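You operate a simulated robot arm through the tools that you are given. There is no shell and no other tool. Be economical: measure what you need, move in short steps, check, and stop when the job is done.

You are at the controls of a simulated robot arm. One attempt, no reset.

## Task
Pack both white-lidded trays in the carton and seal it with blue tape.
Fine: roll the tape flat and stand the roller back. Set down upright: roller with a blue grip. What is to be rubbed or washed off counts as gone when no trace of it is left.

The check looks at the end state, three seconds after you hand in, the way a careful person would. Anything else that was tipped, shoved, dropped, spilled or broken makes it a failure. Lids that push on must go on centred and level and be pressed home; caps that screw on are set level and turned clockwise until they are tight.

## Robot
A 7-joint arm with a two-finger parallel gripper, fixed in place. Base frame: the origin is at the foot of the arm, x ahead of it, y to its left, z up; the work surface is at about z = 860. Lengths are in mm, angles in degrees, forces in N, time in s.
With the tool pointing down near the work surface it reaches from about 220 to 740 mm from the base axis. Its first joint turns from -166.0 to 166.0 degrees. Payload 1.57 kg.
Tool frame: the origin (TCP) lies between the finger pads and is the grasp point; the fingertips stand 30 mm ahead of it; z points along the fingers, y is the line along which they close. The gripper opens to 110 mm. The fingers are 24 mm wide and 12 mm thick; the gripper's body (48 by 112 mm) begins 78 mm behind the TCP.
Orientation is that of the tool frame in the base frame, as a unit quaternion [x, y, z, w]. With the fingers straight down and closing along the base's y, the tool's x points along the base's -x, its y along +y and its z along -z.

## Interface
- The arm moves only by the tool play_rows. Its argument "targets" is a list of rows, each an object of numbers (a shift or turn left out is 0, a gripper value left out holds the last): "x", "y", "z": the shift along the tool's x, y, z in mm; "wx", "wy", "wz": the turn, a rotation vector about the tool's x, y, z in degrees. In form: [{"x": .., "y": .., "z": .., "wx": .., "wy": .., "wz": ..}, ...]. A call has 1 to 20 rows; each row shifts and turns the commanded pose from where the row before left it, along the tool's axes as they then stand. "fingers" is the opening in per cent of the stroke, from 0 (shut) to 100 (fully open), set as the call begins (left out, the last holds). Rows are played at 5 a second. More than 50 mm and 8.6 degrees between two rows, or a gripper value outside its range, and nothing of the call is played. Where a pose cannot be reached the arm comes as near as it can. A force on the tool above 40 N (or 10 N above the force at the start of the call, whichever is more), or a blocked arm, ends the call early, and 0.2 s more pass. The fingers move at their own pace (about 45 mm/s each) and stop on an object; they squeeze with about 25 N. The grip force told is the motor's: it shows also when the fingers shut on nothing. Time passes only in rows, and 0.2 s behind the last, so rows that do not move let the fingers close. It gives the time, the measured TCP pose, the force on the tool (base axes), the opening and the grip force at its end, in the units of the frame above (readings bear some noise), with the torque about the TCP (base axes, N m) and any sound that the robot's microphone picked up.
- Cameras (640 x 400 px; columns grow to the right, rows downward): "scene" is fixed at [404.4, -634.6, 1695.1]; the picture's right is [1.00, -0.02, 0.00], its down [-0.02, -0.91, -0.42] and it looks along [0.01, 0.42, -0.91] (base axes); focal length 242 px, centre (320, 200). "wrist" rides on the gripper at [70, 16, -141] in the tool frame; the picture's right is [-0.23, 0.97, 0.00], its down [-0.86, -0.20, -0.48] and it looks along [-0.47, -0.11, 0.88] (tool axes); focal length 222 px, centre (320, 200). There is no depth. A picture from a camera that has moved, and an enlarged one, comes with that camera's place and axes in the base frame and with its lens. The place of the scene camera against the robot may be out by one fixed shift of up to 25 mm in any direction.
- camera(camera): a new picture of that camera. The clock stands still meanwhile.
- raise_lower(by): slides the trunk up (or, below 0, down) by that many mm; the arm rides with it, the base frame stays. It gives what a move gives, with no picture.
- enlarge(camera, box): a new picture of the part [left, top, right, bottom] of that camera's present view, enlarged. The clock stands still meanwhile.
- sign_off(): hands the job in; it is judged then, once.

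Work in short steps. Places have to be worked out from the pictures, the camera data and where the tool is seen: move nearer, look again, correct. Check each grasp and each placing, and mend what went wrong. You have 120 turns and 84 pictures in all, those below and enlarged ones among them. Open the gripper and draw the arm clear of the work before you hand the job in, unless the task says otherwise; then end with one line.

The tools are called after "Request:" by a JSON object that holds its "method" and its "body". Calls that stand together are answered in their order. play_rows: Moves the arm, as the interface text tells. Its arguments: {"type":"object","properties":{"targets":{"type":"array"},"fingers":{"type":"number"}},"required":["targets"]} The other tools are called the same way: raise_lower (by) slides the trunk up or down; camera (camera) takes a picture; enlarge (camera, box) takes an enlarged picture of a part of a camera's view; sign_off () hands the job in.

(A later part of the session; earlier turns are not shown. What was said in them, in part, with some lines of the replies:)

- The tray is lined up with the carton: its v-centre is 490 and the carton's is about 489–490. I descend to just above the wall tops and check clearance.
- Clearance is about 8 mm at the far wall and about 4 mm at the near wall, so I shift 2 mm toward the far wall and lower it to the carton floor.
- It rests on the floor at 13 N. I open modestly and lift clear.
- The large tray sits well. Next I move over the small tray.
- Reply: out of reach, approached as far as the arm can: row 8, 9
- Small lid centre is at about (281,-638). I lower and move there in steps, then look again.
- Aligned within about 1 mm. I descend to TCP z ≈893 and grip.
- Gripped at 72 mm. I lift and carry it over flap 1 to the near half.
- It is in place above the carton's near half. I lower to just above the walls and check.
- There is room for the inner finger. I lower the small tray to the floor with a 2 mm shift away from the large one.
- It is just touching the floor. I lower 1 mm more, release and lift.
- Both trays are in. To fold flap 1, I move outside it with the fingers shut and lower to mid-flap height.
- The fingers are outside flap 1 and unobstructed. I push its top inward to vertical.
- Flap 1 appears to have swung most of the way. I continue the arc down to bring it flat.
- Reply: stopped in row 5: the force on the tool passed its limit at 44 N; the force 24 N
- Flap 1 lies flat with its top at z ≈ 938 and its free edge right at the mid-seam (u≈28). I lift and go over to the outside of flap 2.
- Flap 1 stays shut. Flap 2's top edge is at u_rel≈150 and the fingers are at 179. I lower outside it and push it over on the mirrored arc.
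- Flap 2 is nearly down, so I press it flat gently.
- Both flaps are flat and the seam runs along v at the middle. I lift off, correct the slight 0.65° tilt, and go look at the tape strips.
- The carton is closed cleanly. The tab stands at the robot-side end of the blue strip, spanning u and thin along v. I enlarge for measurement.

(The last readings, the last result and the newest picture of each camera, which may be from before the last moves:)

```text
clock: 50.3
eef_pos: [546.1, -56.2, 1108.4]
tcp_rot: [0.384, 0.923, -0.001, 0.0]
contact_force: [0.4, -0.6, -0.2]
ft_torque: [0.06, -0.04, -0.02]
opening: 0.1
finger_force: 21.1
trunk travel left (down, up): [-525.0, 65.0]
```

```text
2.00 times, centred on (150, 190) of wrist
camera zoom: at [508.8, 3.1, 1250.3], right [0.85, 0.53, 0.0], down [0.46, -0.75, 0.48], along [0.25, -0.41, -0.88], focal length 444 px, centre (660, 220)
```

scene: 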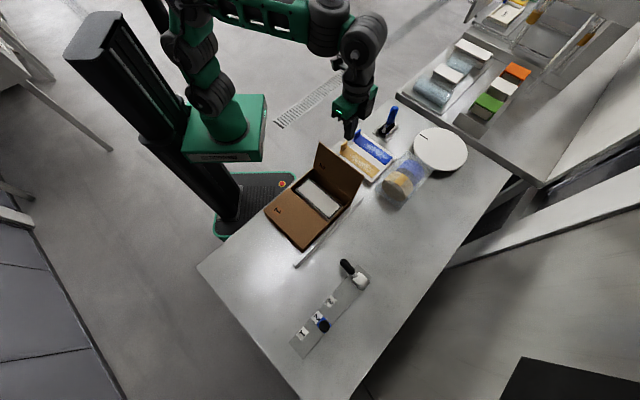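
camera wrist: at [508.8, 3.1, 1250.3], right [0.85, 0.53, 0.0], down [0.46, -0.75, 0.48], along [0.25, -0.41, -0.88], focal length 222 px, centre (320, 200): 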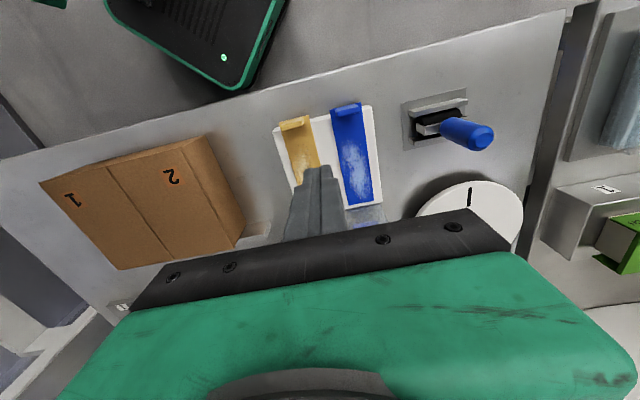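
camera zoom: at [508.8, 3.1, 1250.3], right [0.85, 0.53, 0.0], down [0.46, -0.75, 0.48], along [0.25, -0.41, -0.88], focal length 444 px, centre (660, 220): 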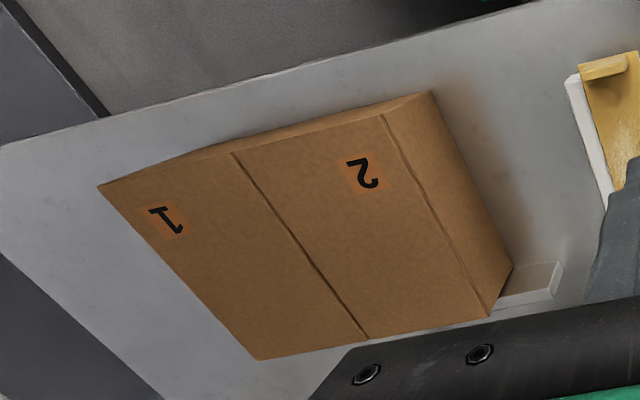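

The seam is along v at u≈28 and v 397–583. The blue strip is about 170×47 mm with its far end near (558,-7). The tab must be gripped along v, so I turn the tool -90° and look from the side.

Request:
{"method": "play_rows", "body": {"targets": [{"wz": -7.5}, {"wz": -7.5}, {"wz": -7.5}, {"wz": -7.5}, {"wz": -7.5}, {"wz": -7.5}, {"wz": -7.5}, {"wz": -7.5}, {"wz": -7.5}, {"wz": -7.5}, {"wz": -7.5}, {"wz": -7.5}, {"x": 16, "y": 26, "z": 20}, {"z": 40}, {"x": 0}]}}

Request:
{"method": "camera", "body": {"camera": "wrist"}}

```text
clock: 53.5
eef_pos: [514.7, -51.7, 1047.4]
tcp_rot: [-0.382, 0.924, 0.0, -0.001]
contact_force: [0.3, -0.1, 0.5]
ft_torque: [0.03, 0.01, -0.01]
opening: 0.0
finger_force: 21.7
trunk travel left (down, up): [-525.0, 65.0]
```

```text
42 pictures are left
camera wrist: at [454.3, -90.6, 1190.3], right [-0.53, 0.85, 0.0], down [0.75, 0.46, 0.48], along [0.41, 0.25, -0.88], focal length 222 px, centre (320, 200)
```

wrist: 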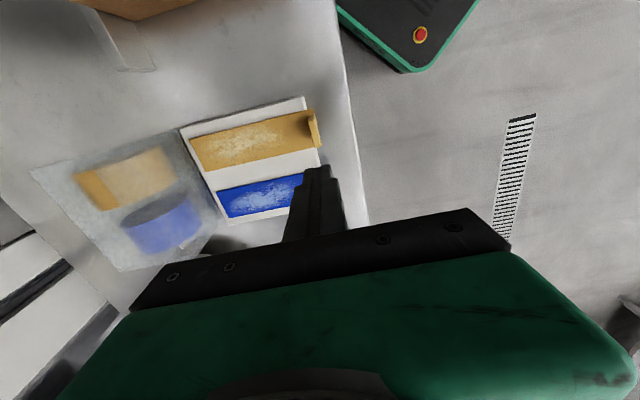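

The blue tab is hidden by the fingers. I back off along -u and enlarge.

Request:
{"method": "play_rows", "body": {"fingers": 40, "targets": [{"x": 35}, {"x": 35}, {"x": 0}, {"x": 0}, {"x": 0}]}}

Request:
{"method": "enlarge", "body": {"camera": "wrist", "box": [180, 70, 380, 200]}}

```text
clock: 54.7
eef_pos: [468.3, -100.6, 1048.8]
tcp_rot: [-0.382, 0.924, -0.001, -0.001]
contact_force: [-0.1, 0.0, 0.0]
ft_torque: [-0.01, -0.01, 0.04]
opening: 44.2
finger_force: 0.0
trunk travel left (down, up): [-525.0, 65.0]
```

```text
3.08 times, centred on (280, 135) of wrist
camera zoom: at [407.6, -139.8, 1191.5], right [-0.53, 0.85, 0.0], down [0.75, 0.46, 0.48], along [0.41, 0.25, -0.88], focal length 684 px, centre (443, 400)
```

zoom: 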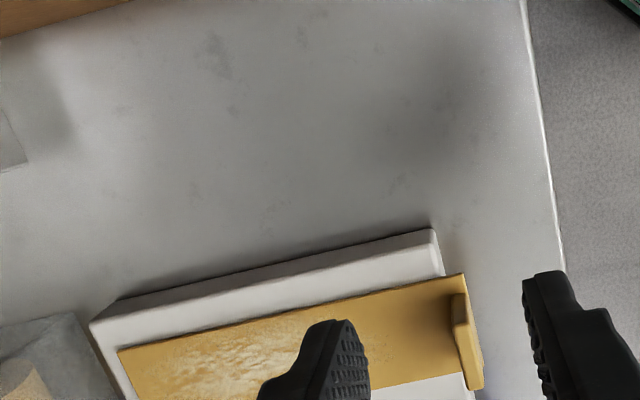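

The camera sees the side nearer to it, so I go past the tab in +u and look back.

Request:
{"method": "play_rows", "body": {"targets": [{"x": -40}, {"x": -45}, {"x": -45}, {"x": -45}, {"x": 0}]}}

Request:
{"method": "enlarge", "body": {"camera": "wrist", "box": [180, 70, 380, 200]}}

```text
clock: 55.9
eef_pos: [588.1, 25.0, 1048.0]
tcp_rot: [-0.382, 0.924, -0.001, 0.0]
contact_force: [-0.2, -0.4, 0.4]
ft_torque: [-0.03, 0.02, 0.04]
opening: 44.3
finger_force: 0.0
trunk travel left (down, up): [-525.0, 65.0]
```

```text
3.08 times, centred on (280, 135) of wrist
camera zoom: at [527.6, -13.8, 1190.5], right [-0.53, 0.85, 0.0], down [0.75, 0.46, 0.48], along [0.41, 0.25, -0.88], focal length 684 px, centre (443, 400)
```

zoom: 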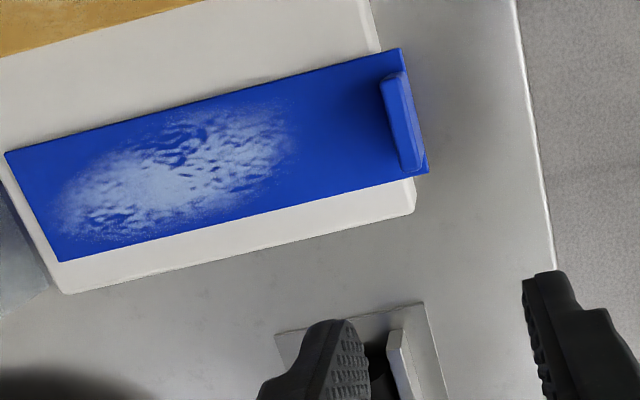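

Strip: surface z≈889, 172×48 mm, centre (u 390.9, v 487.9). Tab: centred at u≈390, v≈405, top around z 930. I move over the tab and stop at z 970 to check.

Request:
{"method": "play_rows", "body": {"targets": [{"x": 22, "y": -4}, {"x": 21, "y": -3.3}, {"z": 40}, {"z": 38}, {"x": 0}]}}

Request:
{"method": "camera", "body": {"camera": "wrist"}}

Request:
{"method": "enlarge", "body": {"camera": "scene", "box": [330, 100, 440, 200]}}

```text
clock: 57.1
eef_pos: [562.7, -11.1, 973.8]
tcp_rot: [-0.382, 0.924, 0.0, -0.002]
contact_force: [0.5, -0.2, 1.1]
ft_torque: [-0.02, 0.02, -0.01]
opening: 44.2
finger_force: 0.1
trunk travel left (down, up): [-525.0, 65.0]
```

```text
39 pictures are left
camera wrist: at [501.7, -50.3, 1115.5], right [-0.53, 0.85, 0.0], down [0.75, 0.46, 0.48], along [0.41, 0.25, -0.88], focal length 222 px, centre (320, 200)
```

wrist: 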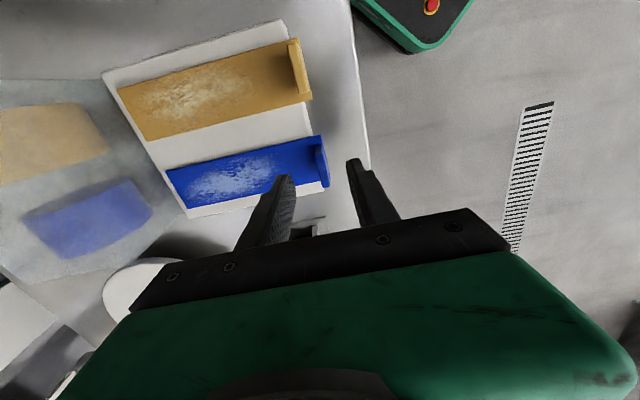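

```text
4.00 times, centred on (385, 150) of scene
camera zoom: at [404.4, -634.6, 1695.1], right [1.0, -0.02, 0.0], down [-0.02, -0.91, -0.42], along [0.01, 0.42, -0.91], focal length 967 px, centre (60, 400)
```

zoom: 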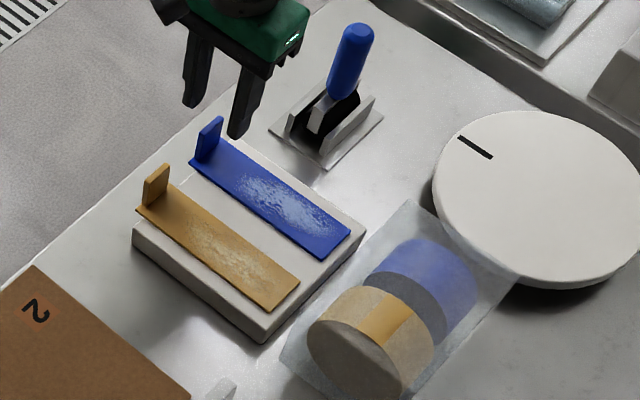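

The tab is between the fingers. I lower to z 926 and close on it.

Request:
{"method": "play_rows", "body": {"targets": [{"z": 20}, {"z": 20}, {"z": 8}, {"x": 0}]}}

Request:
{"method": "play_rows", "body": {"fingers": 0, "targets": [{"x": 0}, {"x": 0}, {"x": 0}, {"x": 0}]}}

Request:
{"method": "camera", "body": {"camera": "wrist"}}

```text
clock: 58.1
eef_pos: [562.2, -12.5, 925.0]
tcp_rot: [-0.381, 0.924, 0.0, -0.001]
contact_force: [0.0, -0.5, 0.5]
ft_torque: [0.02, -0.02, 0.04]
opening: 44.1
finger_force: 0.0
trunk travel left (down, up): [-525.0, 65.0]
```

```text
clock: 59.1
eef_pos: [562.0, -12.0, 924.0]
tcp_rot: [-0.382, 0.924, 0.0, 0.0]
contact_force: [0.9, -1.4, 0.3]
ft_torque: [0.05, -0.03, 0.01]
opening: 7.1
finger_force: 25.6
trunk travel left (down, up): [-525.0, 65.0]
```

```text
37 pictures are left
camera wrist: at [502.1, -50.5, 1066.2], right [-0.53, 0.85, 0.0], down [0.75, 0.46, 0.48], along [0.41, 0.25, -0.88], focal length 222 px, centre (320, 200)
```

wrist: 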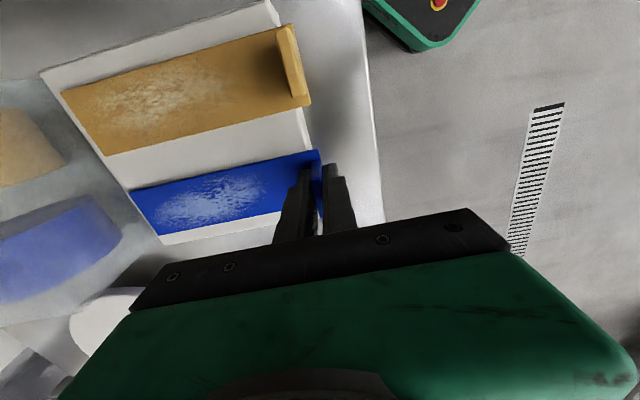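

Gripped (7.1 mm). I lift slowly and check it comes with the tool.

Request:
{"method": "play_rows", "body": {"targets": [{"z": -5}, {"z": -10}, {"z": -20}, {"z": -30}, {"z": -30}, {"x": 0}]}}

Request:
{"method": "camera", "body": {"camera": "wrist"}}

Request:
{"method": "enlarge", "body": {"camera": "scene", "box": [330, 100, 440, 200]}}

```text
clock: 60.5
eef_pos: [562.8, -12.1, 1018.2]
tcp_rot: [-0.382, 0.924, 0.0, -0.001]
contact_force: [-0.6, 1.0, -0.3]
ft_torque: [0.01, 0.03, -0.02]
opening: 7.2
finger_force: 25.1
trunk travel left (down, up): [-525.0, 65.0]
```

```text
36 pictures are left
camera wrist: at [502.2, -50.3, 1160.1], right [-0.53, 0.85, 0.0], down [0.75, 0.46, 0.48], along [0.41, 0.25, -0.88], focal length 222 px, centre (320, 200)
```

wrist: 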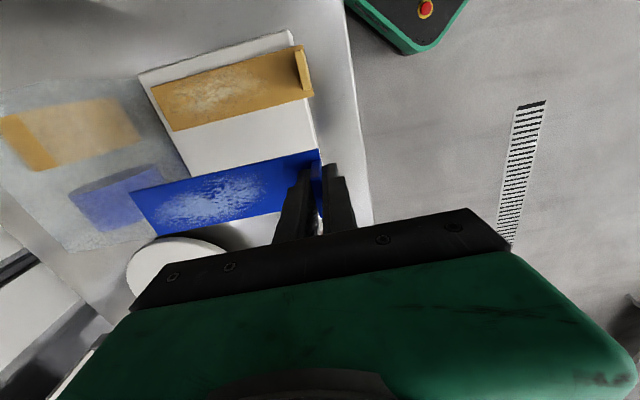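

```text
4.00 times, centred on (385, 150) of scene
camera zoom: at [404.4, -634.6, 1695.1], right [1.0, -0.02, 0.0], down [-0.02, -0.91, -0.42], along [0.01, 0.42, -0.91], focal length 967 px, centre (60, 400)
```

zoom: 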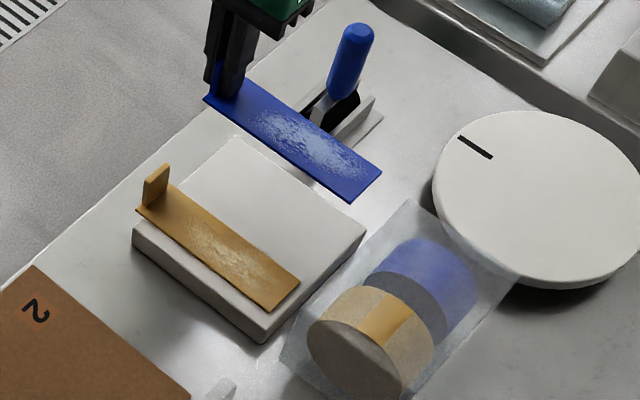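

The strip is in hand, held level. I carry it along -u to above the seam.

Request:
{"method": "play_rows", "body": {"targets": [{"x": 30, "z": -10}, {"x": 42}, {"x": 42}, {"x": 42}, {"x": 42}, {"x": 42}, {"x": 42}, {"x": 42}, {"x": 39, "y": -1.5}, {"x": 0}, {"x": 0}]}}

Request:
{"method": "camera", "body": {"camera": "wrist"}}

Request:
{"method": "enlarge", "body": {"camera": "scene", "box": [235, 135, 375, 265]}}

```text
clock: 62.9
eef_pos: [306.5, -271.2, 1030.8]
tcp_rot: [-0.382, 0.924, 0.0, -0.001]
contact_force: [-0.3, 0.9, -1.0]
ft_torque: [0.03, 0.01, 0.0]
opening: 7.0
finger_force: 24.9
trunk travel left (down, up): [-525.0, 65.0]
```

```text
34 pictures are left
camera wrist: at [245.6, -308.6, 1172.2], right [-0.53, 0.85, 0.0], down [0.75, 0.46, 0.48], along [0.41, 0.25, -0.88], focal length 222 px, centre (320, 200)
```

wrist: 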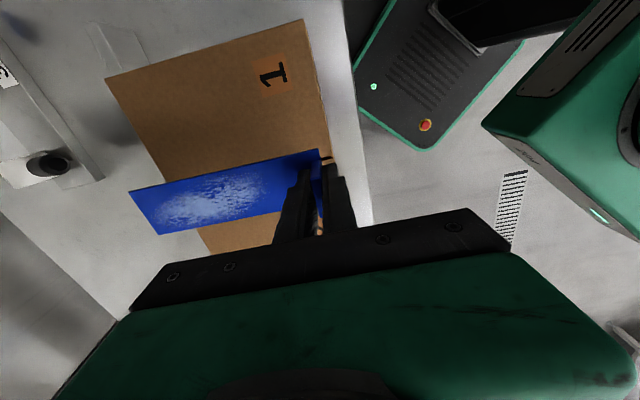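

```text
3.08 times, centred on (305, 200) of scene
camera zoom: at [404.4, -634.6, 1695.1], right [1.0, -0.02, 0.0], down [-0.02, -0.91, -0.42], along [0.01, 0.42, -0.91], focal length 744 px, centre (366, 200)
```

zoom: 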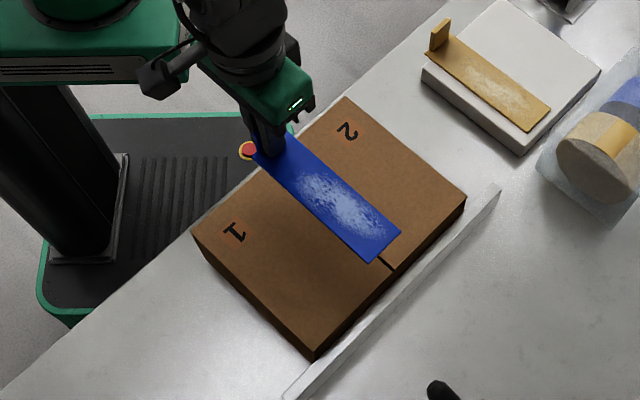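

It is over the seam. I lower to about 8 mm above and check alignment.

Request:
{"method": "play_rows", "body": {"targets": [{"z": 20}, {"z": 20}, {"z": 7}, {"x": 0}]}}

Request:
{"method": "enlarge", "body": {"camera": "scene", "box": [260, 150, 360, 240]}}

Request:
{"method": "camera", "body": {"camera": "wrist"}}

```text
clock: 63.9
eef_pos: [307.2, -270.1, 981.3]
tcp_rot: [-0.382, 0.924, 0.0, 0.0]
contact_force: [-0.3, -0.1, -1.0]
ft_torque: [0.04, 0.0, 0.01]
opening: 7.0
finger_force: 25.3
trunk travel left (down, up): [-525.0, 65.0]
```

```text
4.44 times, centred on (310, 195) of scene
camera zoom: at [404.4, -634.6, 1695.1], right [1.0, -0.02, 0.0], down [-0.02, -0.91, -0.42], along [0.01, 0.42, -0.91], focal length 1074 px, centre (364, 222)
```

zoom: 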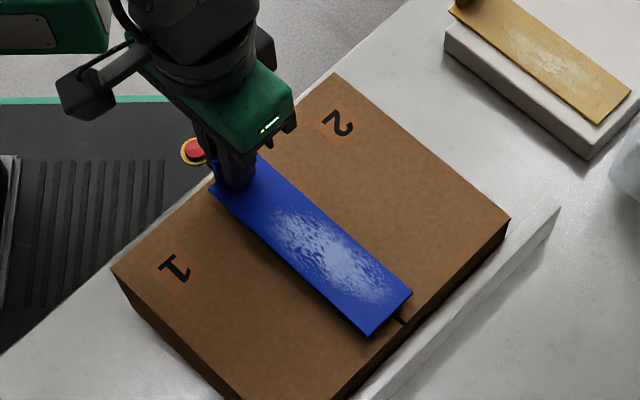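

```text
31 pictures are left
camera wrist: at [246.1, -308.3, 1124.0], right [-0.53, 0.85, 0.0], down [0.75, 0.46, 0.48], along [0.41, 0.25, -0.88], focal length 222 px, centre (320, 200)
```

wrist: 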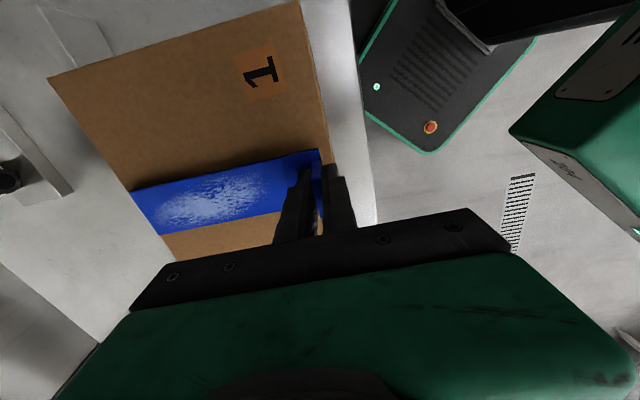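

The strip end looks slightly toward flap 1 relative to the seam, so I zoom in to measure.

Request:
{"method": "enlarge", "body": {"camera": "scene", "box": [330, 205, 362, 227]}}

```text
16.00 times, centred on (346, 216) of scene
camera zoom: at [404.4, -634.6, 1695.1], right [1.0, -0.02, 0.0], down [-0.02, -0.91, -0.42], along [0.01, 0.42, -0.91], focal length 3867 px, centre (-96, -56)
```

zoom: 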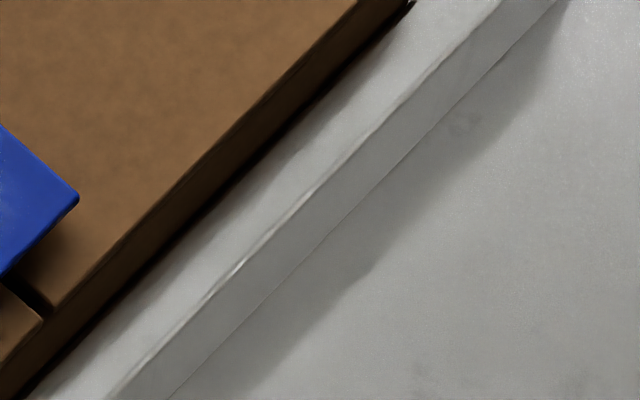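

The offset is about 3 mm toward flap 1. I shift +3 mm in u and lower to contact.

Request:
{"method": "play_rows", "body": {"targets": [{"x": -3}, {"z": 3}, {"z": 2}, {"z": 2}, {"x": 0}]}}

```text
clock: 65.1
eef_pos: [309.8, -269.5, 975.6]
tcp_rot: [-0.382, 0.924, -0.001, -0.001]
contact_force: [-0.5, -0.6, 5.0]
ft_torque: [-0.04, -0.04, 0.0]
opening: 7.1
finger_force: 24.7
trunk travel left (down, up): [-525.0, 65.0]
```

Contact at 5 N. I press slightly more, then release and lift.

Request:
{"method": "play_rows", "body": {"targets": [{"z": 1.5}, {"x": 0}, {"x": 0}]}}

Request:
{"method": "play_rows", "body": {"fingers": 30, "targets": [{"x": 0}, {"x": 0}, {"x": 0}, {"z": -5}, {"z": -15}, {"z": -40}, {"z": -45}, {"z": -45}, {"x": 0}]}}

Request:
{"method": "enlarge", "body": {"camera": "scene", "box": [260, 150, 360, 240]}}

Request:
{"method": "camera", "body": {"camera": "wrist"}}

```text
clock: 65.9
eef_pos: [310.5, -268.8, 973.6]
tcp_rot: [-0.383, 0.924, -0.002, 0.0]
contact_force: [-0.8, 2.6, 21.8]
ft_torque: [-0.04, -0.12, 0.0]
opening: 7.0
finger_force: 24.7
trunk travel left (down, up): [-525.0, 65.0]
```

```text
clock: 67.9
eef_pos: [310.4, -271.4, 1125.9]
tcp_rot: [-0.382, 0.924, -0.001, -0.001]
contact_force: [-0.7, 0.0, 0.2]
ft_torque: [0.0, -0.01, -0.02]
opening: 32.7
finger_force: 0.1
trunk travel left (down, up): [-525.0, 65.0]
```

```text
4.44 times, centred on (310, 195) of scene
camera zoom: at [404.4, -634.6, 1695.1], right [1.0, -0.02, 0.0], down [-0.02, -0.91, -0.42], along [0.01, 0.42, -0.91], focal length 1074 px, centre (364, 222)
```

zoom: 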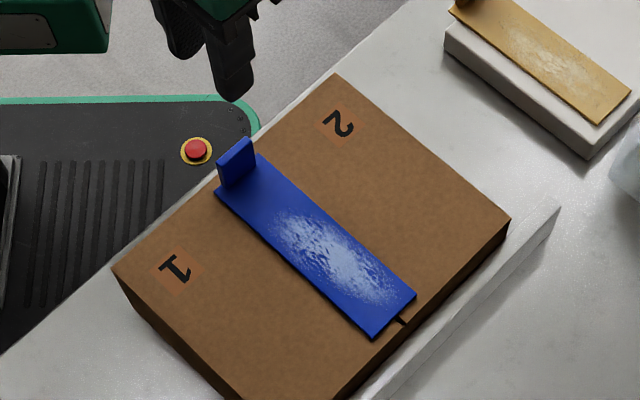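

```text
28 pictures are left
camera wrist: at [249.3, -309.3, 1268.2], right [-0.53, 0.85, 0.0], down [0.75, 0.46, 0.48], along [0.41, 0.25, -0.88], focal length 222 px, centre (320, 200)
```

wrist: 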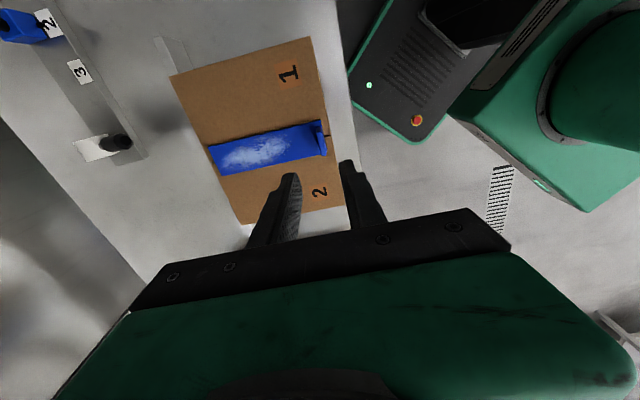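

The tape lies on the seam, with the mottled air bubbles still to be rolled out. The blue-grip roller stands near (697,48): handle vertical, z about 920–1000, roller axis along u. I move high toward it and look.

Request:
{"method": "play_rows", "body": {"fingers": 60, "targets": [{"x": -45, "y": -4.7}, {"x": -47, "y": -4.7}, {"x": -47, "y": -4.7}, {"x": -47, "y": -4.7}, {"x": -47, "y": -4.7}, {"x": -47, "y": -4.7}, {"x": -47, "y": -4.7}, {"x": -47, "y": -4.7}, {"x": -47, "y": -4.7}, {"x": -40, "y": -4.7}, {"x": 0}]}}

Request:
{"method": "camera", "body": {"camera": "wrist"}}

Request:
{"method": "enlarge", "body": {"camera": "scene", "box": [350, 80, 450, 160]}}

```text
clock: 70.3
eef_pos: [668.4, 25.1, 1123.2]
tcp_rot: [-0.383, 0.924, 0.0, -0.001]
contact_force: [-0.6, 1.4, 0.5]
ft_torque: [-0.05, 0.02, 0.01]
opening: 65.8
finger_force: 0.1
trunk travel left (down, up): [-525.0, 65.0]
```

```text
27 pictures are left
camera wrist: at [607.9, -13.1, 1265.3], right [-0.53, 0.85, 0.0], down [0.75, 0.46, 0.48], along [0.41, 0.25, -0.88], focal length 222 px, centre (320, 200)
```

wrist: 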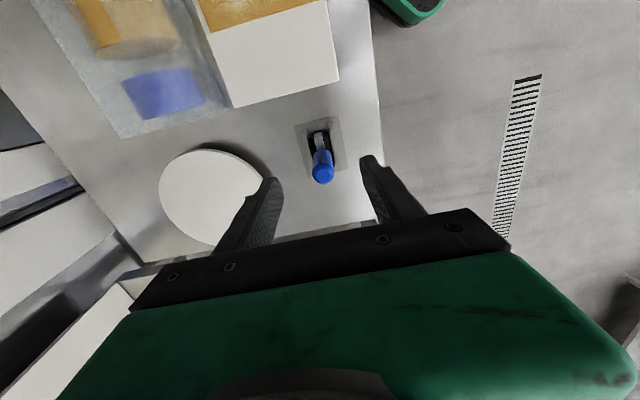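

```text
5.00 times, centred on (400, 120) of scene
camera zoom: at [404.4, -634.6, 1695.1], right [1.0, -0.02, 0.0], down [-0.02, -0.91, -0.42], along [0.01, 0.42, -0.91], focal length 1208 px, centre (-80, 600)
```

zoom: 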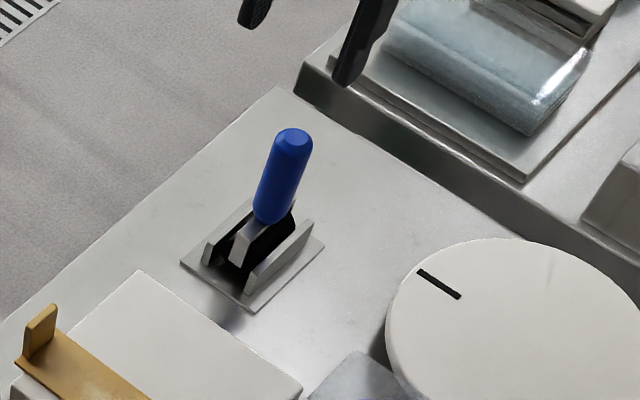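

Handle axis is at about (697.5, 47.3), top z≈998. I lower to z 1035 while approaching and verify.

Request:
{"method": "play_rows", "body": {"targets": [{"z": 40, "x": -6}, {"z": 40, "x": -14, "y": -2.5}, {"z": 8, "x": -16, "y": -2.4}, {"x": 0}]}}

Request:
{"method": "enlarge", "body": {"camera": "wrist", "box": [220, 100, 420, 225]}}

```text
clock: 71.3
eef_pos: [697.9, 47.5, 1034.2]
tcp_rot: [-0.382, 0.924, -0.001, -0.001]
contact_force: [-0.4, 0.1, 0.1]
ft_torque: [0.0, -0.04, 0.0]
opening: 65.9
finger_force: 0.1
trunk travel left (down, up): [-525.0, 65.0]
```

```text
3.20 times, centred on (320, 162) of wrist
camera zoom: at [637.5, 9.0, 1177.2], right [-0.53, 0.85, 0.0], down [0.75, 0.46, 0.48], along [0.41, 0.25, -0.88], focal length 711 px, centre (320, 320)
```

zoom: 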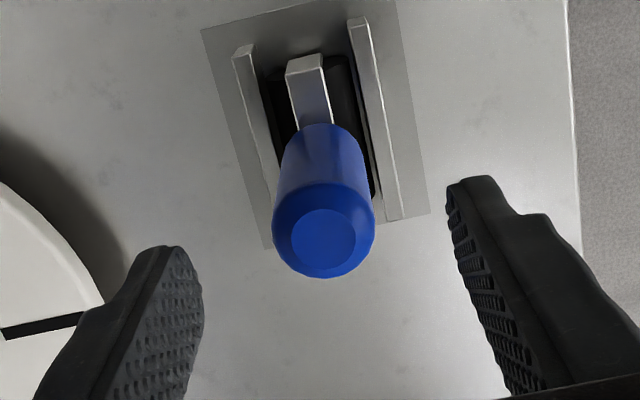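

Centred on the handle (about 28 mm diameter). I lower to z 968 and grip.

Request:
{"method": "play_rows", "body": {"targets": [{"z": 25}, {"z": 25}, {"z": 16}, {"x": 0}]}}

Request:
{"method": "play_rows", "body": {"fingers": 0, "targets": [{"x": 0}, {"x": 0}, {"x": 0}, {"x": 0}, {"x": 0}]}}

Request:
{"method": "enlarge", "body": {"camera": "scene", "box": [350, 80, 450, 160]}}

```text
clock: 72.3
eef_pos: [697.8, 46.5, 968.6]
tcp_rot: [-0.382, 0.924, 0.0, -0.001]
contact_force: [-0.3, -0.4, 0.7]
ft_torque: [0.01, 0.01, -0.03]
opening: 66.2
finger_force: 0.1
trunk travel left (down, up): [-525.0, 65.0]
```

```text
clock: 73.5
eef_pos: [700.2, 46.0, 969.6]
tcp_rot: [-0.382, 0.924, -0.001, -0.001]
contact_force: [0.6, -0.3, 0.9]
ft_torque: [0.0, -0.01, -0.01]
opening: 28.0
finger_force: 25.0
trunk travel left (down, up): [-525.0, 65.0]
```

```text
5.00 times, centred on (400, 120) of scene
camera zoom: at [404.4, -634.6, 1695.1], right [1.0, -0.02, 0.0], down [-0.02, -0.91, -0.42], along [0.01, 0.42, -0.91], focal length 1208 px, centre (-80, 600)
```

zoom: 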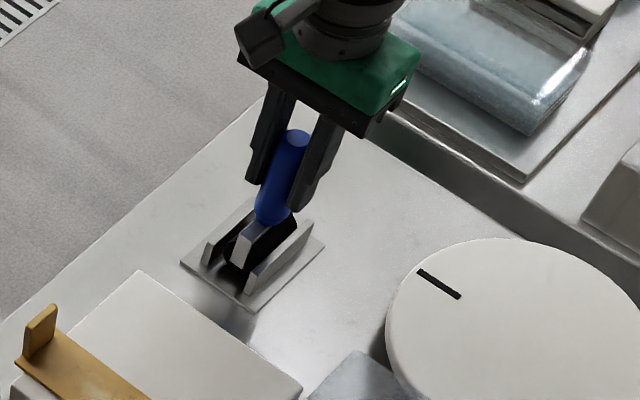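

Gripped securely. I lift straight out of the stand and check.

Request:
{"method": "play_rows", "body": {"targets": [{"z": -10}, {"z": -20}, {"z": -20}, {"z": -20}, {"x": 0}]}}

Request:
{"method": "enlarge", "body": {"camera": "scene", "box": [350, 70, 450, 150]}}

```text
clock: 74.7
eef_pos: [700.7, 45.3, 1038.8]
tcp_rot: [-0.382, 0.924, 0.0, -0.001]
contact_force: [0.6, -0.3, -1.2]
ft_torque: [0.02, 0.0, 0.01]
opening: 28.1
finger_force: 24.9
trunk travel left (down, up): [-525.0, 65.0]
```

```text
5.00 times, centred on (400, 110) of scene
camera zoom: at [404.4, -634.6, 1695.1], right [1.0, -0.02, 0.0], down [-0.02, -0.91, -0.42], along [0.01, 0.42, -0.91], focal length 1208 px, centre (-80, 650)
```

zoom: 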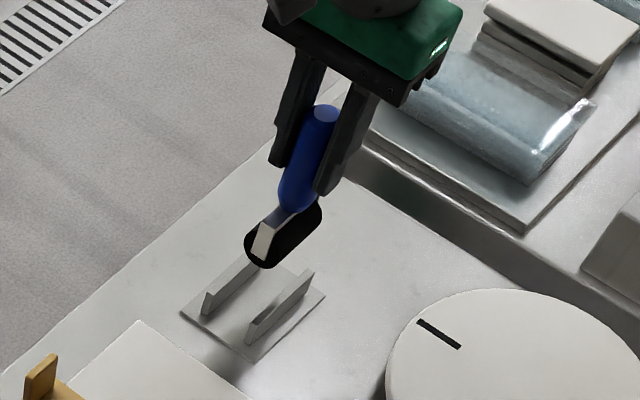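

Clear of the stand. I carry it over to the tape, rising on the way.

Request:
{"method": "play_rows", "body": {"targets": [{"x": 40, "z": -15}, {"x": 45, "z": -20}, {"x": 45, "z": -20}, {"x": 45, "z": -20}, {"x": 45, "z": -15}, {"x": 45, "y": 5}, {"x": 45, "y": 5}, {"x": 45, "y": 5}, {"x": 45}, {"x": 45}, {"x": 45}, {"x": 7}, {"x": 0}, {"x": 0}]}}

Request:
{"method": "enlarge", "body": {"camera": "scene", "box": [260, 140, 360, 240]}}

Request:
{"method": "camera", "body": {"camera": "wrist"}}

```text
clock: 77.7
eef_pos: [336.9, -294.3, 1131.0]
tcp_rot: [-0.383, 0.924, -0.001, -0.001]
contact_force: [-0.1, -0.1, -1.2]
ft_torque: [0.03, 0.0, -0.03]
opening: 28.3
finger_force: 25.1
trunk travel left (down, up): [-525.0, 65.0]
```

```text
4.00 times, centred on (310, 190) of scene
camera zoom: at [404.4, -634.6, 1695.1], right [1.0, -0.02, 0.0], down [-0.02, -0.91, -0.42], along [0.01, 0.42, -0.91], focal length 967 px, centre (360, 240)
```

zoom: 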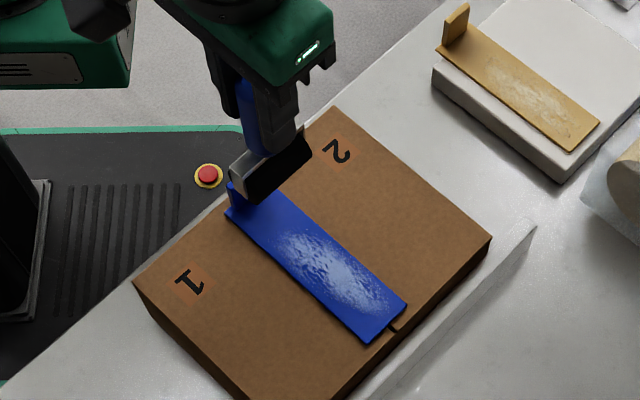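

```text
21 pictures are left
camera wrist: at [276.4, -331.9, 1273.1], right [-0.53, 0.85, 0.0], down [0.75, 0.46, 0.48], along [0.41, 0.25, -0.88], focal length 222 px, centre (320, 200)
```

wrist: 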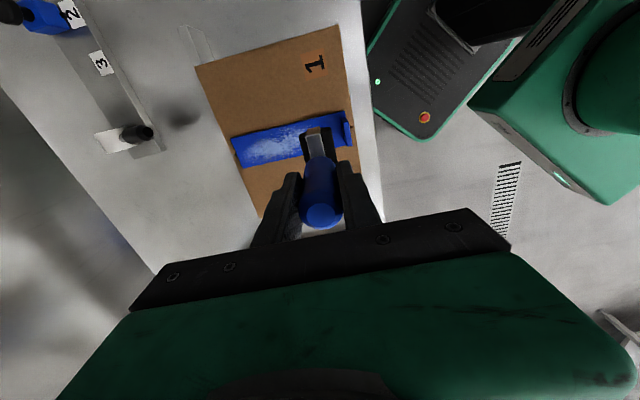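

Over the tape at u 30, v 446. I descend toward contact, last part slowly.

Request:
{"method": "play_rows", "body": {"targets": [{"y": -3, "z": 25}, {"z": 25}, {"z": 15}, {"z": 6}, {"x": 0}]}}

Request:
{"method": "play_rows", "body": {"targets": [{"z": 2}, {"z": 2}, {"z": 2}, {"z": 2}, {"x": 0}]}}

```text
clock: 78.9
eef_pos: [337.2, -297.2, 1058.8]
tcp_rot: [-0.382, 0.924, -0.001, -0.001]
contact_force: [0.1, -0.6, -1.6]
ft_torque: [0.0, -0.01, 0.0]
opening: 28.3
finger_force: 24.4
trunk travel left (down, up): [-525.0, 65.0]
```

```text
clock: 80.1
eef_pos: [338.1, -296.7, 1049.9]
tcp_rot: [-0.382, 0.924, 0.0, -0.001]
contact_force: [0.6, -0.6, -1.5]
ft_torque: [-0.01, -0.01, 0.03]
opening: 28.3
finger_force: 25.2
trunk travel left (down, up): [-525.0, 65.0]
```

No contact yet at 1050; I continue in small steps.

Request:
{"method": "play_rows", "body": {"targets": [{"z": 1.5}, {"z": 1.5}, {"z": 1.5}, {"x": 0}]}}

Request:
{"method": "enlarge", "body": {"camera": "scene", "box": [260, 140, 360, 240]}}

```text
clock: 81.1
eef_pos: [338.3, -296.6, 1047.3]
tcp_rot: [-0.382, 0.924, -0.004, 0.0]
contact_force: [0.2, -1.3, 22.3]
ft_torque: [-0.07, 0.02, -0.01]
opening: 28.3
finger_force: 25.1
trunk travel left (down, up): [-525.0, 65.0]
```

```text
4.00 times, centred on (310, 190) of scene
camera zoom: at [404.4, -634.6, 1695.1], right [1.0, -0.02, 0.0], down [-0.02, -0.91, -0.42], along [0.01, 0.42, -0.91], focal length 967 px, centre (360, 240)
```

zoom: 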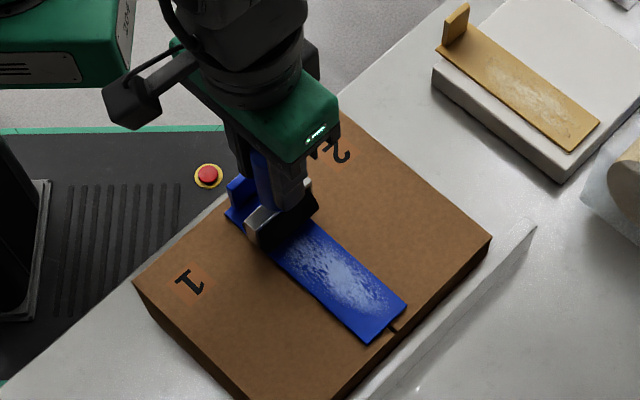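

Contact at about 23 N on the tape. I back off 0.5 mm, roll a little toward the tab, then along the whole strip.

Request:
{"method": "play_rows", "body": {"targets": [{"z": -0.5, "y": 4}, {"y": 5}, {"y": -9}, {"y": -10}, {"y": -10}, {"y": -10}, {"y": -10}, {"y": -10}, {"y": -10}, {"y": -10}, {"y": -10}, {"y": -10}, {"y": -10}, {"y": -10}, {"y": -10}, {"x": 0}]}}

Request:
{"method": "enlarge", "body": {"camera": "scene", "box": [260, 140, 360, 240]}}

```text
clock: 84.5
eef_pos: [423.4, -380.2, 1046.2]
tcp_rot: [-0.382, 0.924, 0.0, -0.001]
contact_force: [-1.3, -0.1, -1.4]
ft_torque: [0.0, -0.03, 0.02]
opening: 28.0
finger_force: 25.2
trunk travel left (down, up): [-525.0, 65.0]
```

```text
4.00 times, centred on (310, 190) of scene
camera zoom: at [404.4, -634.6, 1695.1], right [1.0, -0.02, 0.0], down [-0.02, -0.91, -0.42], along [0.01, 0.42, -0.91], focal length 967 px, centre (360, 240)
```

zoom: 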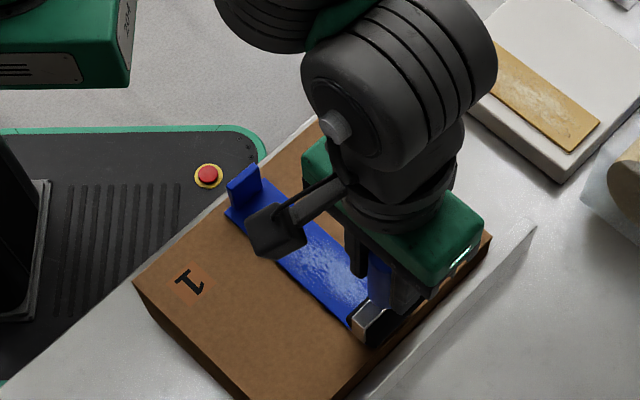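

Contact was lost at the far end and bubbles remain. I lower until contact here and roll back with force.

Request:
{"method": "play_rows", "body": {"targets": [{"z": 1.0}, {"z": 0.7}, {"x": 0}]}}

```text
clock: 85.3
eef_pos: [422.9, -380.5, 1045.7]
tcp_rot: [-0.381, 0.924, -0.002, 0.0]
contact_force: [-0.2, -0.9, 3.8]
ft_torque: [-0.08, 0.05, 0.03]
opening: 27.8
finger_force: 24.8
trunk travel left (down, up): [-525.0, 65.0]
```

Request:
{"method": "play_rows", "body": {"targets": [{"z": 1.2}, {"y": 10, "z": -0.1}, {"y": 10, "z": -0.1}, {"y": 10, "z": -0.1}, {"y": 10, "z": -0.1}, {"y": 10, "z": -0.1}, {"y": 10, "z": -0.1}, {"x": 0}]}}

Request:
{"method": "play_rows", "body": {"targets": [{"y": 10, "z": -0.1}, {"y": 10, "z": -0.1}, {"y": 10, "z": -0.1}, {"y": 10, "z": -0.1}, {"y": 10, "z": -0.1}, {"y": 10, "z": -0.1}, {"y": 6}, {"x": 0}]}}

Request:
{"method": "enlarge", "body": {"camera": "scene", "box": [260, 140, 360, 240]}}

```text
clock: 87.1
eef_pos: [381.2, -338.7, 1044.9]
tcp_rot: [-0.382, 0.924, 0.001, -0.001]
contact_force: [1.5, 0.0, 6.0]
ft_torque: [0.0, -0.07, 0.01]
opening: 28.2
finger_force: 25.1
trunk travel left (down, up): [-525.0, 65.0]
```

```text
clock: 88.9
eef_pos: [333.4, -289.1, 1044.9]
tcp_rot: [-0.382, 0.924, 0.0, -0.001]
contact_force: [-0.3, -0.7, 1.7]
ft_torque: [-0.02, -0.05, -0.02]
opening: 28.4
finger_force: 25.0
trunk travel left (down, up): [-525.0, 65.0]
```

```text
4.00 times, centred on (310, 190) of scene
camera zoom: at [404.4, -634.6, 1695.1], right [1.0, -0.02, 0.0], down [-0.02, -0.91, -0.42], along [0.01, 0.42, -0.91], focal length 967 px, centre (360, 240)
```

zoom: 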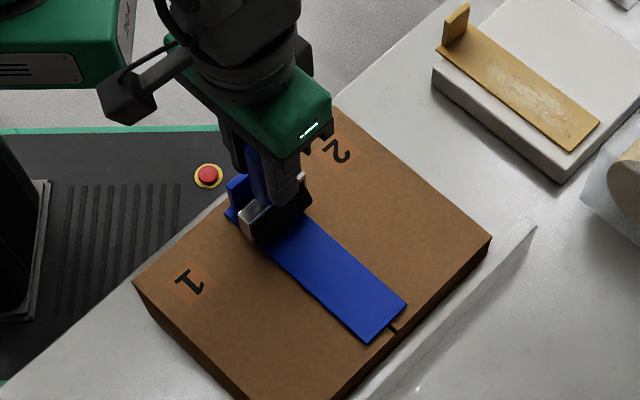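

The bubbles are gone. I do one more firm pass for good measure, then lift and inspect.

Request:
{"method": "play_rows", "body": {"targets": [{"z": 1.0}, {"y": 5}, {"y": -10}, {"y": -10, "z": 0.1}, {"y": -10, "z": 0.1}, {"y": -10, "z": 0.1}, {"y": -10, "z": 0.1}, {"y": -10, "z": 0.1}, {"y": -10, "z": 0.1}, {"y": -10, "z": 0.1}, {"y": -10, "z": 0.1}, {"y": -10, "z": 0.1}, {"y": -10, "z": 0.1}, {"y": -10, "z": 0.1}, {"y": -10, "z": 0.1}, {"y": -4}, {"x": 0}]}}

Request:
{"method": "play_rows", "body": {"targets": [{"z": -5}, {"z": -20}, {"z": -40}, {"z": -30}, {"x": 0, "y": 20}, {"y": 40}, {"y": 40}, {"y": 10}, {"x": 0}]}}

Request:
{"method": "enlarge", "body": {"camera": "scene", "box": [260, 150, 360, 240]}}

```text
clock: 92.5
eef_pos: [423.9, -382.7, 1042.7]
tcp_rot: [-0.383, 0.924, -0.001, 0.0]
contact_force: [-4.2, 4.1, 16.6]
ft_torque: [0.57, 0.39, 0.01]
opening: 27.8
finger_force: 25.1
trunk travel left (down, up): [-525.0, 65.0]
```

```text
clock: 94.5
eef_pos: [348.0, -306.5, 1138.2]
tcp_rot: [-0.381, 0.924, 0.0, -0.001]
contact_force: [-0.3, -0.3, -1.0]
ft_torque: [-0.03, 0.02, -0.02]
opening: 28.3
finger_force: 25.4
trunk travel left (down, up): [-525.0, 65.0]
```

```text
4.44 times, centred on (310, 195) of scene
camera zoom: at [404.4, -634.6, 1695.1], right [1.0, -0.02, 0.0], down [-0.02, -0.91, -0.42], along [0.01, 0.42, -0.91], focal length 1074 px, centre (364, 222)
```

zoom: 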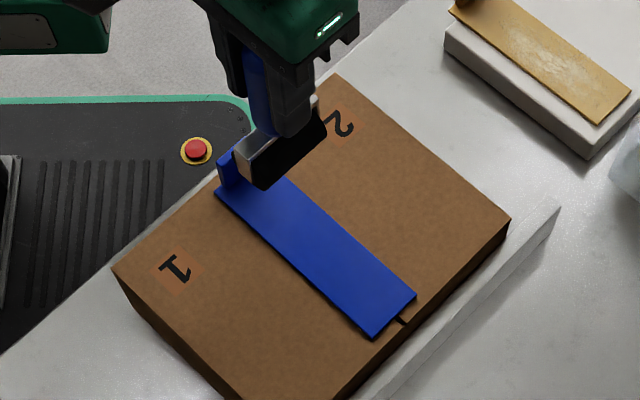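

The tape is flat with no trace of bubbles. I carry the roller back along the reverse path to above its stand.

Request:
{"method": "play_rows", "body": {"targets": [{"x": -45}, {"x": -45}, {"x": -45}, {"x": -45}, {"x": -45}, {"x": -45}, {"x": -45, "z": 15}, {"x": -45, "z": 20}, {"x": -45, "z": 20}, {"x": -45, "z": 20}, {"x": -40, "z": 18}, {"x": -8, "z": 0}, {"x": 0}, {"x": 0}]}}

Request:
{"method": "enlarge", "body": {"camera": "scene", "box": [350, 70, 450, 150]}}

Request:
{"method": "enlarge", "body": {"camera": "wrist", "box": [220, 100, 420, 225]}}

```text
clock: 97.5
eef_pos: [700.6, 47.1, 1042.7]
tcp_rot: [-0.382, 0.924, -0.001, -0.001]
contact_force: [-0.4, 0.4, -0.9]
ft_torque: [0.03, -0.02, -0.01]
opening: 28.2
finger_force: 25.3
trunk travel left (down, up): [-525.0, 65.0]
```

```text
5.00 times, centred on (400, 110) of scene
camera zoom: at [404.4, -634.6, 1695.1], right [1.0, -0.02, 0.0], down [-0.02, -0.91, -0.42], along [0.01, 0.42, -0.91], focal length 1208 px, centre (-80, 650)
```

zoom: 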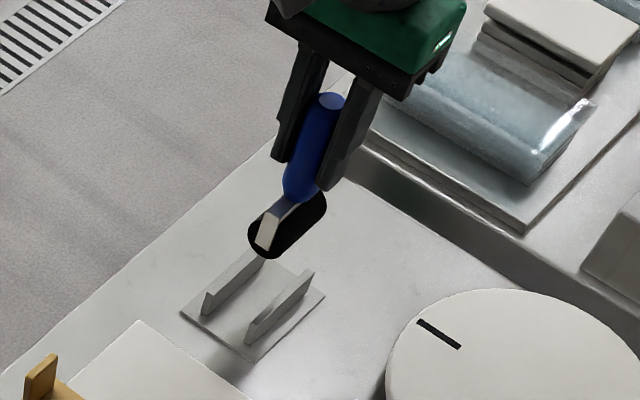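

```text
3.20 times, centred on (320, 162) of wrist
camera zoom: at [639.7, 8.1, 1184.6], right [-0.53, 0.85, 0.0], down [0.75, 0.46, 0.48], along [0.41, 0.25, -0.88], focal length 711 px, centre (320, 320)
```

zoom: 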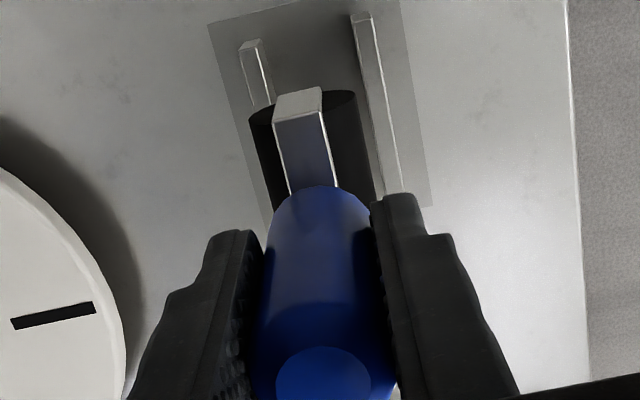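

The roller hangs straight, aligned with the rails. I lower it into the stand: first most of the way, then gently to contact.

Request:
{"method": "play_rows", "body": {"targets": [{"x": 1, "y": -0.5, "z": 20}, {"z": 20}, {"z": 15}, {"z": 8}, {"x": 0}]}}

Request:
{"method": "enlarge", "body": {"camera": "scene", "box": [350, 80, 450, 160]}}

```text
clock: 98.7
eef_pos: [701.6, 43.1, 978.9]
tcp_rot: [-0.382, 0.924, 0.0, -0.001]
contact_force: [-0.1, 0.2, -1.4]
ft_torque: [-0.01, 0.0, 0.02]
opening: 28.2
finger_force: 25.4
trunk travel left (down, up): [-525.0, 65.0]
```

```text
5.00 times, centred on (400, 120) of scene
camera zoom: at [404.4, -634.6, 1695.1], right [1.0, -0.02, 0.0], down [-0.02, -0.91, -0.42], along [0.01, 0.42, -0.91], focal length 1208 px, centre (-80, 600)
```

zoom: 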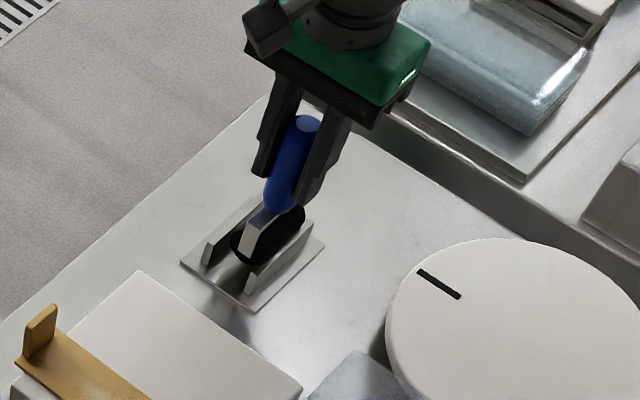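

The reading shows v a bit high (465.6 vs 462.6). I nudge it back 2 mm and re-read.

Request:
{"method": "play_rows", "body": {"targets": [{"y": 2}, {"x": 0}, {"x": 0}]}}

Request:
{"method": "enlarge", "body": {"camera": "wrist", "box": [260, 90, 380, 165]}}

```text
clock: 99.5
eef_pos: [699.8, 46.1, 980.0]
tcp_rot: [-0.382, 0.924, 0.0, 0.0]
contact_force: [0.4, 1.0, -1.3]
ft_torque: [-0.02, 0.01, 0.02]
opening: 28.2
finger_force: 25.1
trunk travel left (down, up): [-525.0, 65.0]
```

```text
5.33 times, centred on (320, 128) of wrist
camera zoom: at [639.1, 7.5, 1121.4], right [-0.53, 0.85, 0.0], down [0.75, 0.46, 0.48], along [0.41, 0.25, -0.88], focal length 1185 px, centre (320, 587)
```

zoom: 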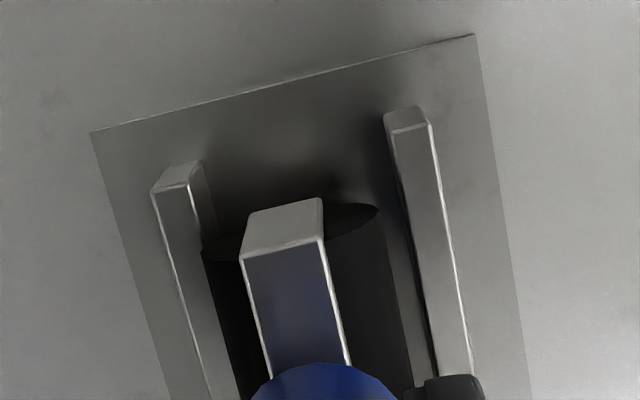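

The roller sits about 2.5 mm too near the left (+v) rail. I shift 2.3 mm toward -v, then lower gently to contact.

Request:
{"method": "play_rows", "body": {"targets": [{"y": 2.3}, {"z": 4}, {"z": 3}, {"z": 2}, {"x": 0}]}}

Request:
{"method": "play_rows", "body": {"targets": [{"z": 1.5}, {"z": 1}, {"x": 0}]}}

```text
clock: 100.7
eef_pos: [697.3, 48.6, 970.5]
tcp_rot: [-0.382, 0.924, -0.001, -0.001]
contact_force: [-0.4, -0.5, -0.5]
ft_torque: [-0.02, -0.02, 0.0]
opening: 28.1
finger_force: 25.1
trunk travel left (down, up): [-525.0, 65.0]
```

```text
clock: 101.5
eef_pos: [697.0, 48.7, 967.2]
tcp_rot: [-0.382, 0.924, 0.0, -0.001]
contact_force: [-0.7, 0.0, -1.5]
ft_torque: [0.0, 0.01, -0.01]
opening: 28.2
finger_force: 24.9
trunk travel left (down, up): [-525.0, 65.0]
```

No contact yet, as expected if the handle slid up a few mm. I continue in 1 mm steps.

Request:
{"method": "play_rows", "body": {"targets": [{"z": 1}, {"z": 1}, {"x": 0}]}}

Request:
{"method": "enlarge", "body": {"camera": "wrist", "box": [260, 90, 380, 165]}}

```text
clock: 102.3
eef_pos: [698.3, 47.4, 966.2]
tcp_rot: [-0.381, 0.924, -0.001, -0.001]
contact_force: [-0.6, -0.2, -2.0]
ft_torque: [0.0, -0.02, 0.03]
opening: 27.9
finger_force: 24.9
trunk travel left (down, up): [-525.0, 65.0]
```

```text
5.33 times, centred on (320, 128) of wrist
camera zoom: at [637.0, 9.5, 1108.8], right [-0.53, 0.85, 0.0], down [0.75, 0.46, 0.48], along [0.41, 0.25, -0.88], focal length 1185 px, centre (320, 587)
```

zoom: 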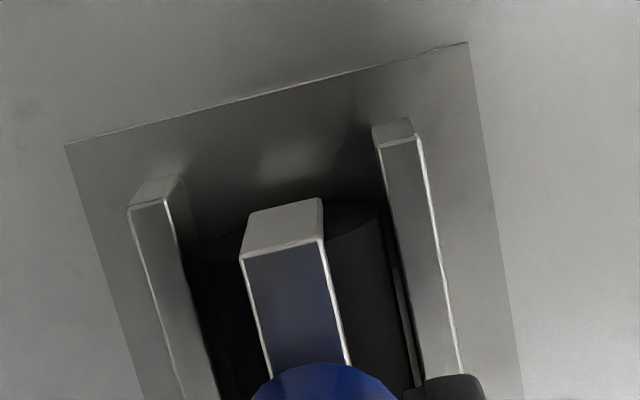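

It is inside the rails: left gap about 4 mm, right about 2 mm. I shift 1 mm back and keep lowering.

Request:
{"method": "play_rows", "body": {"targets": [{"y": -1}, {"z": 1}, {"z": 1}, {"x": 0}]}}

Request:
{"method": "play_rows", "body": {"targets": [{"z": 0.8}, {"z": 0.8}, {"x": 0}]}}

```text
clock: 103.3
eef_pos: [698.4, 47.6, 964.8]
tcp_rot: [-0.381, 0.924, -0.001, -0.001]
contact_force: [0.8, -0.1, -1.4]
ft_torque: [0.0, -0.01, 0.0]
opening: 28.1
finger_force: 25.1
trunk travel left (down, up): [-525.0, 65.0]
```

```text
clock: 104.1
eef_pos: [697.8, 46.1, 963.1]
tcp_rot: [-0.382, 0.924, -0.001, -0.001]
contact_force: [1.0, -0.1, -1.2]
ft_torque: [-0.02, 0.02, -0.01]
opening: 28.1
finger_force: 25.0
trunk travel left (down, up): [-525.0, 65.0]
```

Request:
{"method": "play_rows", "body": {"targets": [{"z": 0.8}, {"z": 0.8}, {"x": 0}]}}

Request:
{"method": "enlarge", "body": {"camera": "scene", "box": [350, 80, 450, 160]}}

```text
clock: 104.9
eef_pos: [698.3, 47.7, 963.1]
tcp_rot: [-0.381, 0.924, -0.001, 0.001]
contact_force: [0.0, -1.1, 6.5]
ft_torque: [0.09, -0.17, -0.06]
opening: 28.3
finger_force: 24.7
trunk travel left (down, up): [-525.0, 65.0]
```

```text
5.00 times, centred on (400, 120) of scene
camera zoom: at [404.4, -634.6, 1695.1], right [1.0, -0.02, 0.0], down [-0.02, -0.91, -0.42], along [0.01, 0.42, -0.91], focal length 1208 px, centre (-80, 600)
```

zoom: 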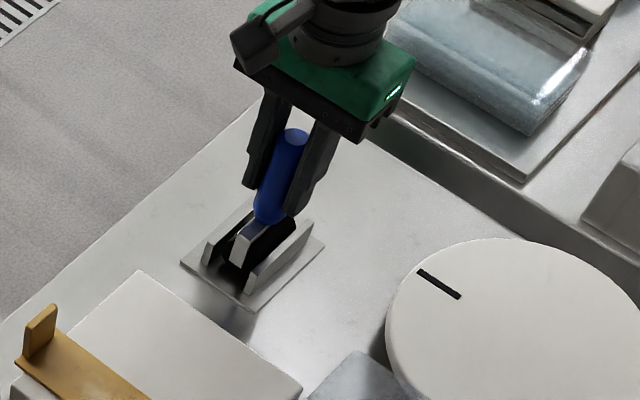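

Seated with about 8 N, matching the original picture. I release and withdraw upward.

Request:
{"method": "play_rows", "body": {"fingers": 60, "targets": [{"z": 0.4}, {"x": 0}, {"x": 0}, {"x": 0}, {"x": 0}, {"z": -10}, {"z": -25}, {"z": -30}, {"x": 10, "z": -15}, {"x": 30, "z": -20}, {"x": 45, "z": -20}, {"x": 45}, {"x": 0}]}}

Request:
{"method": "enlarge", "body": {"camera": "scene", "box": [350, 80, 450, 160]}}

Request:
{"method": "camera", "body": {"camera": "scene"}}

```text
clock: 107.7
eef_pos: [607.2, -43.9, 1078.1]
tcp_rot: [-0.382, 0.924, 0.0, 0.0]
contact_force: [-0.1, -0.3, -0.3]
ft_torque: [-0.01, 0.0, -0.02]
opening: 66.0
finger_force: 0.1
trunk travel left (down, up): [-525.0, 65.0]
```

```text
5.00 times, centred on (400, 120) of scene
camera zoom: at [404.4, -634.6, 1695.1], right [1.0, -0.02, 0.0], down [-0.02, -0.91, -0.42], along [0.01, 0.42, -0.91], focal length 1208 px, centre (-80, 600)
```

zoom: 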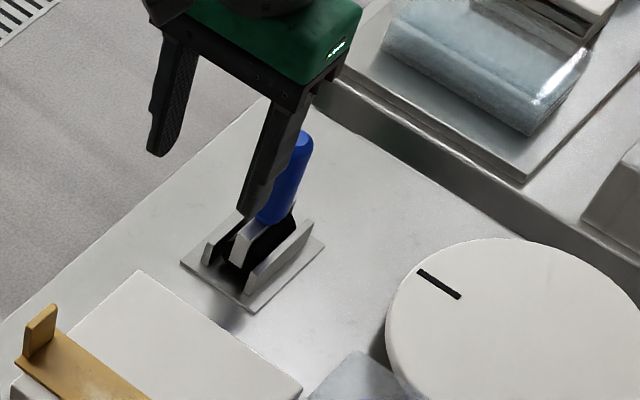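

```text
9 pictures are left
```

scene: 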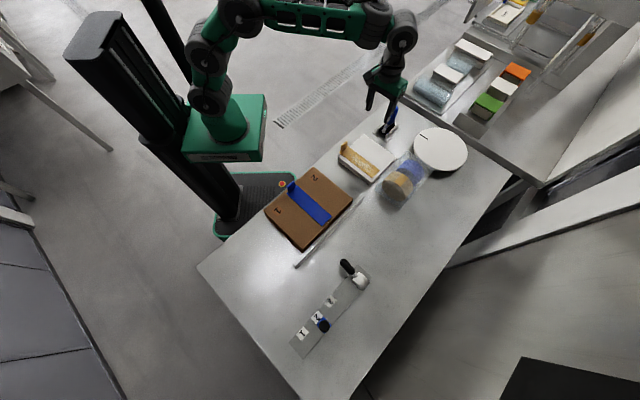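

The roller stands upright in its holder. I draw the arm further clear and do a last check.

Request:
{"method": "play_rows", "body": {"targets": [{"z": -40}, {"z": -40, "y": 20}, {"y": 40}, {"y": 40}, {"y": 40}, {"y": 40}, {"x": 0}]}}

Request:
{"method": "enlarge", "body": {"camera": "scene", "box": [250, 80, 450, 270]}}

```text
clock: 109.3
eef_pos: [478.1, 82.5, 1162.5]
tcp_rot: [-0.382, 0.924, 0.0, 0.0]
contact_force: [-0.4, -0.3, -0.3]
ft_torque: [0.03, -0.04, 0.0]
opening: 66.0
finger_force: 0.0
trunk travel left (down, up): [-525.0, 65.0]
```

```text
2.11 times, centred on (350, 175) of scene
camera zoom: at [404.4, -634.6, 1695.1], right [1.0, -0.02, 0.0], down [-0.02, -0.91, -0.42], along [0.01, 0.42, -0.91], focal length 509 px, centre (257, 253)
```

zoom: 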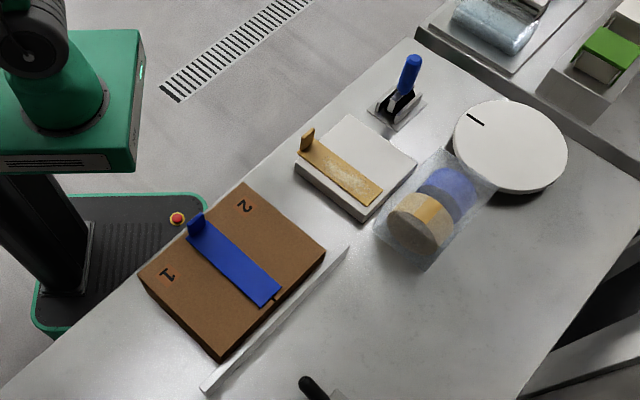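

Everything is in place: carton closed, tape flat and centred on the seam, roller upright in its stand, arm clear. I hand in.

Request:
{"method": "sign_off", "body": {}}

```text
The job is handed in.
```

Both white-lidded trays are packed in the closed carton, the blue tape is rolled flat along the seam, and the blue-grip roller stands upright back in its holder.
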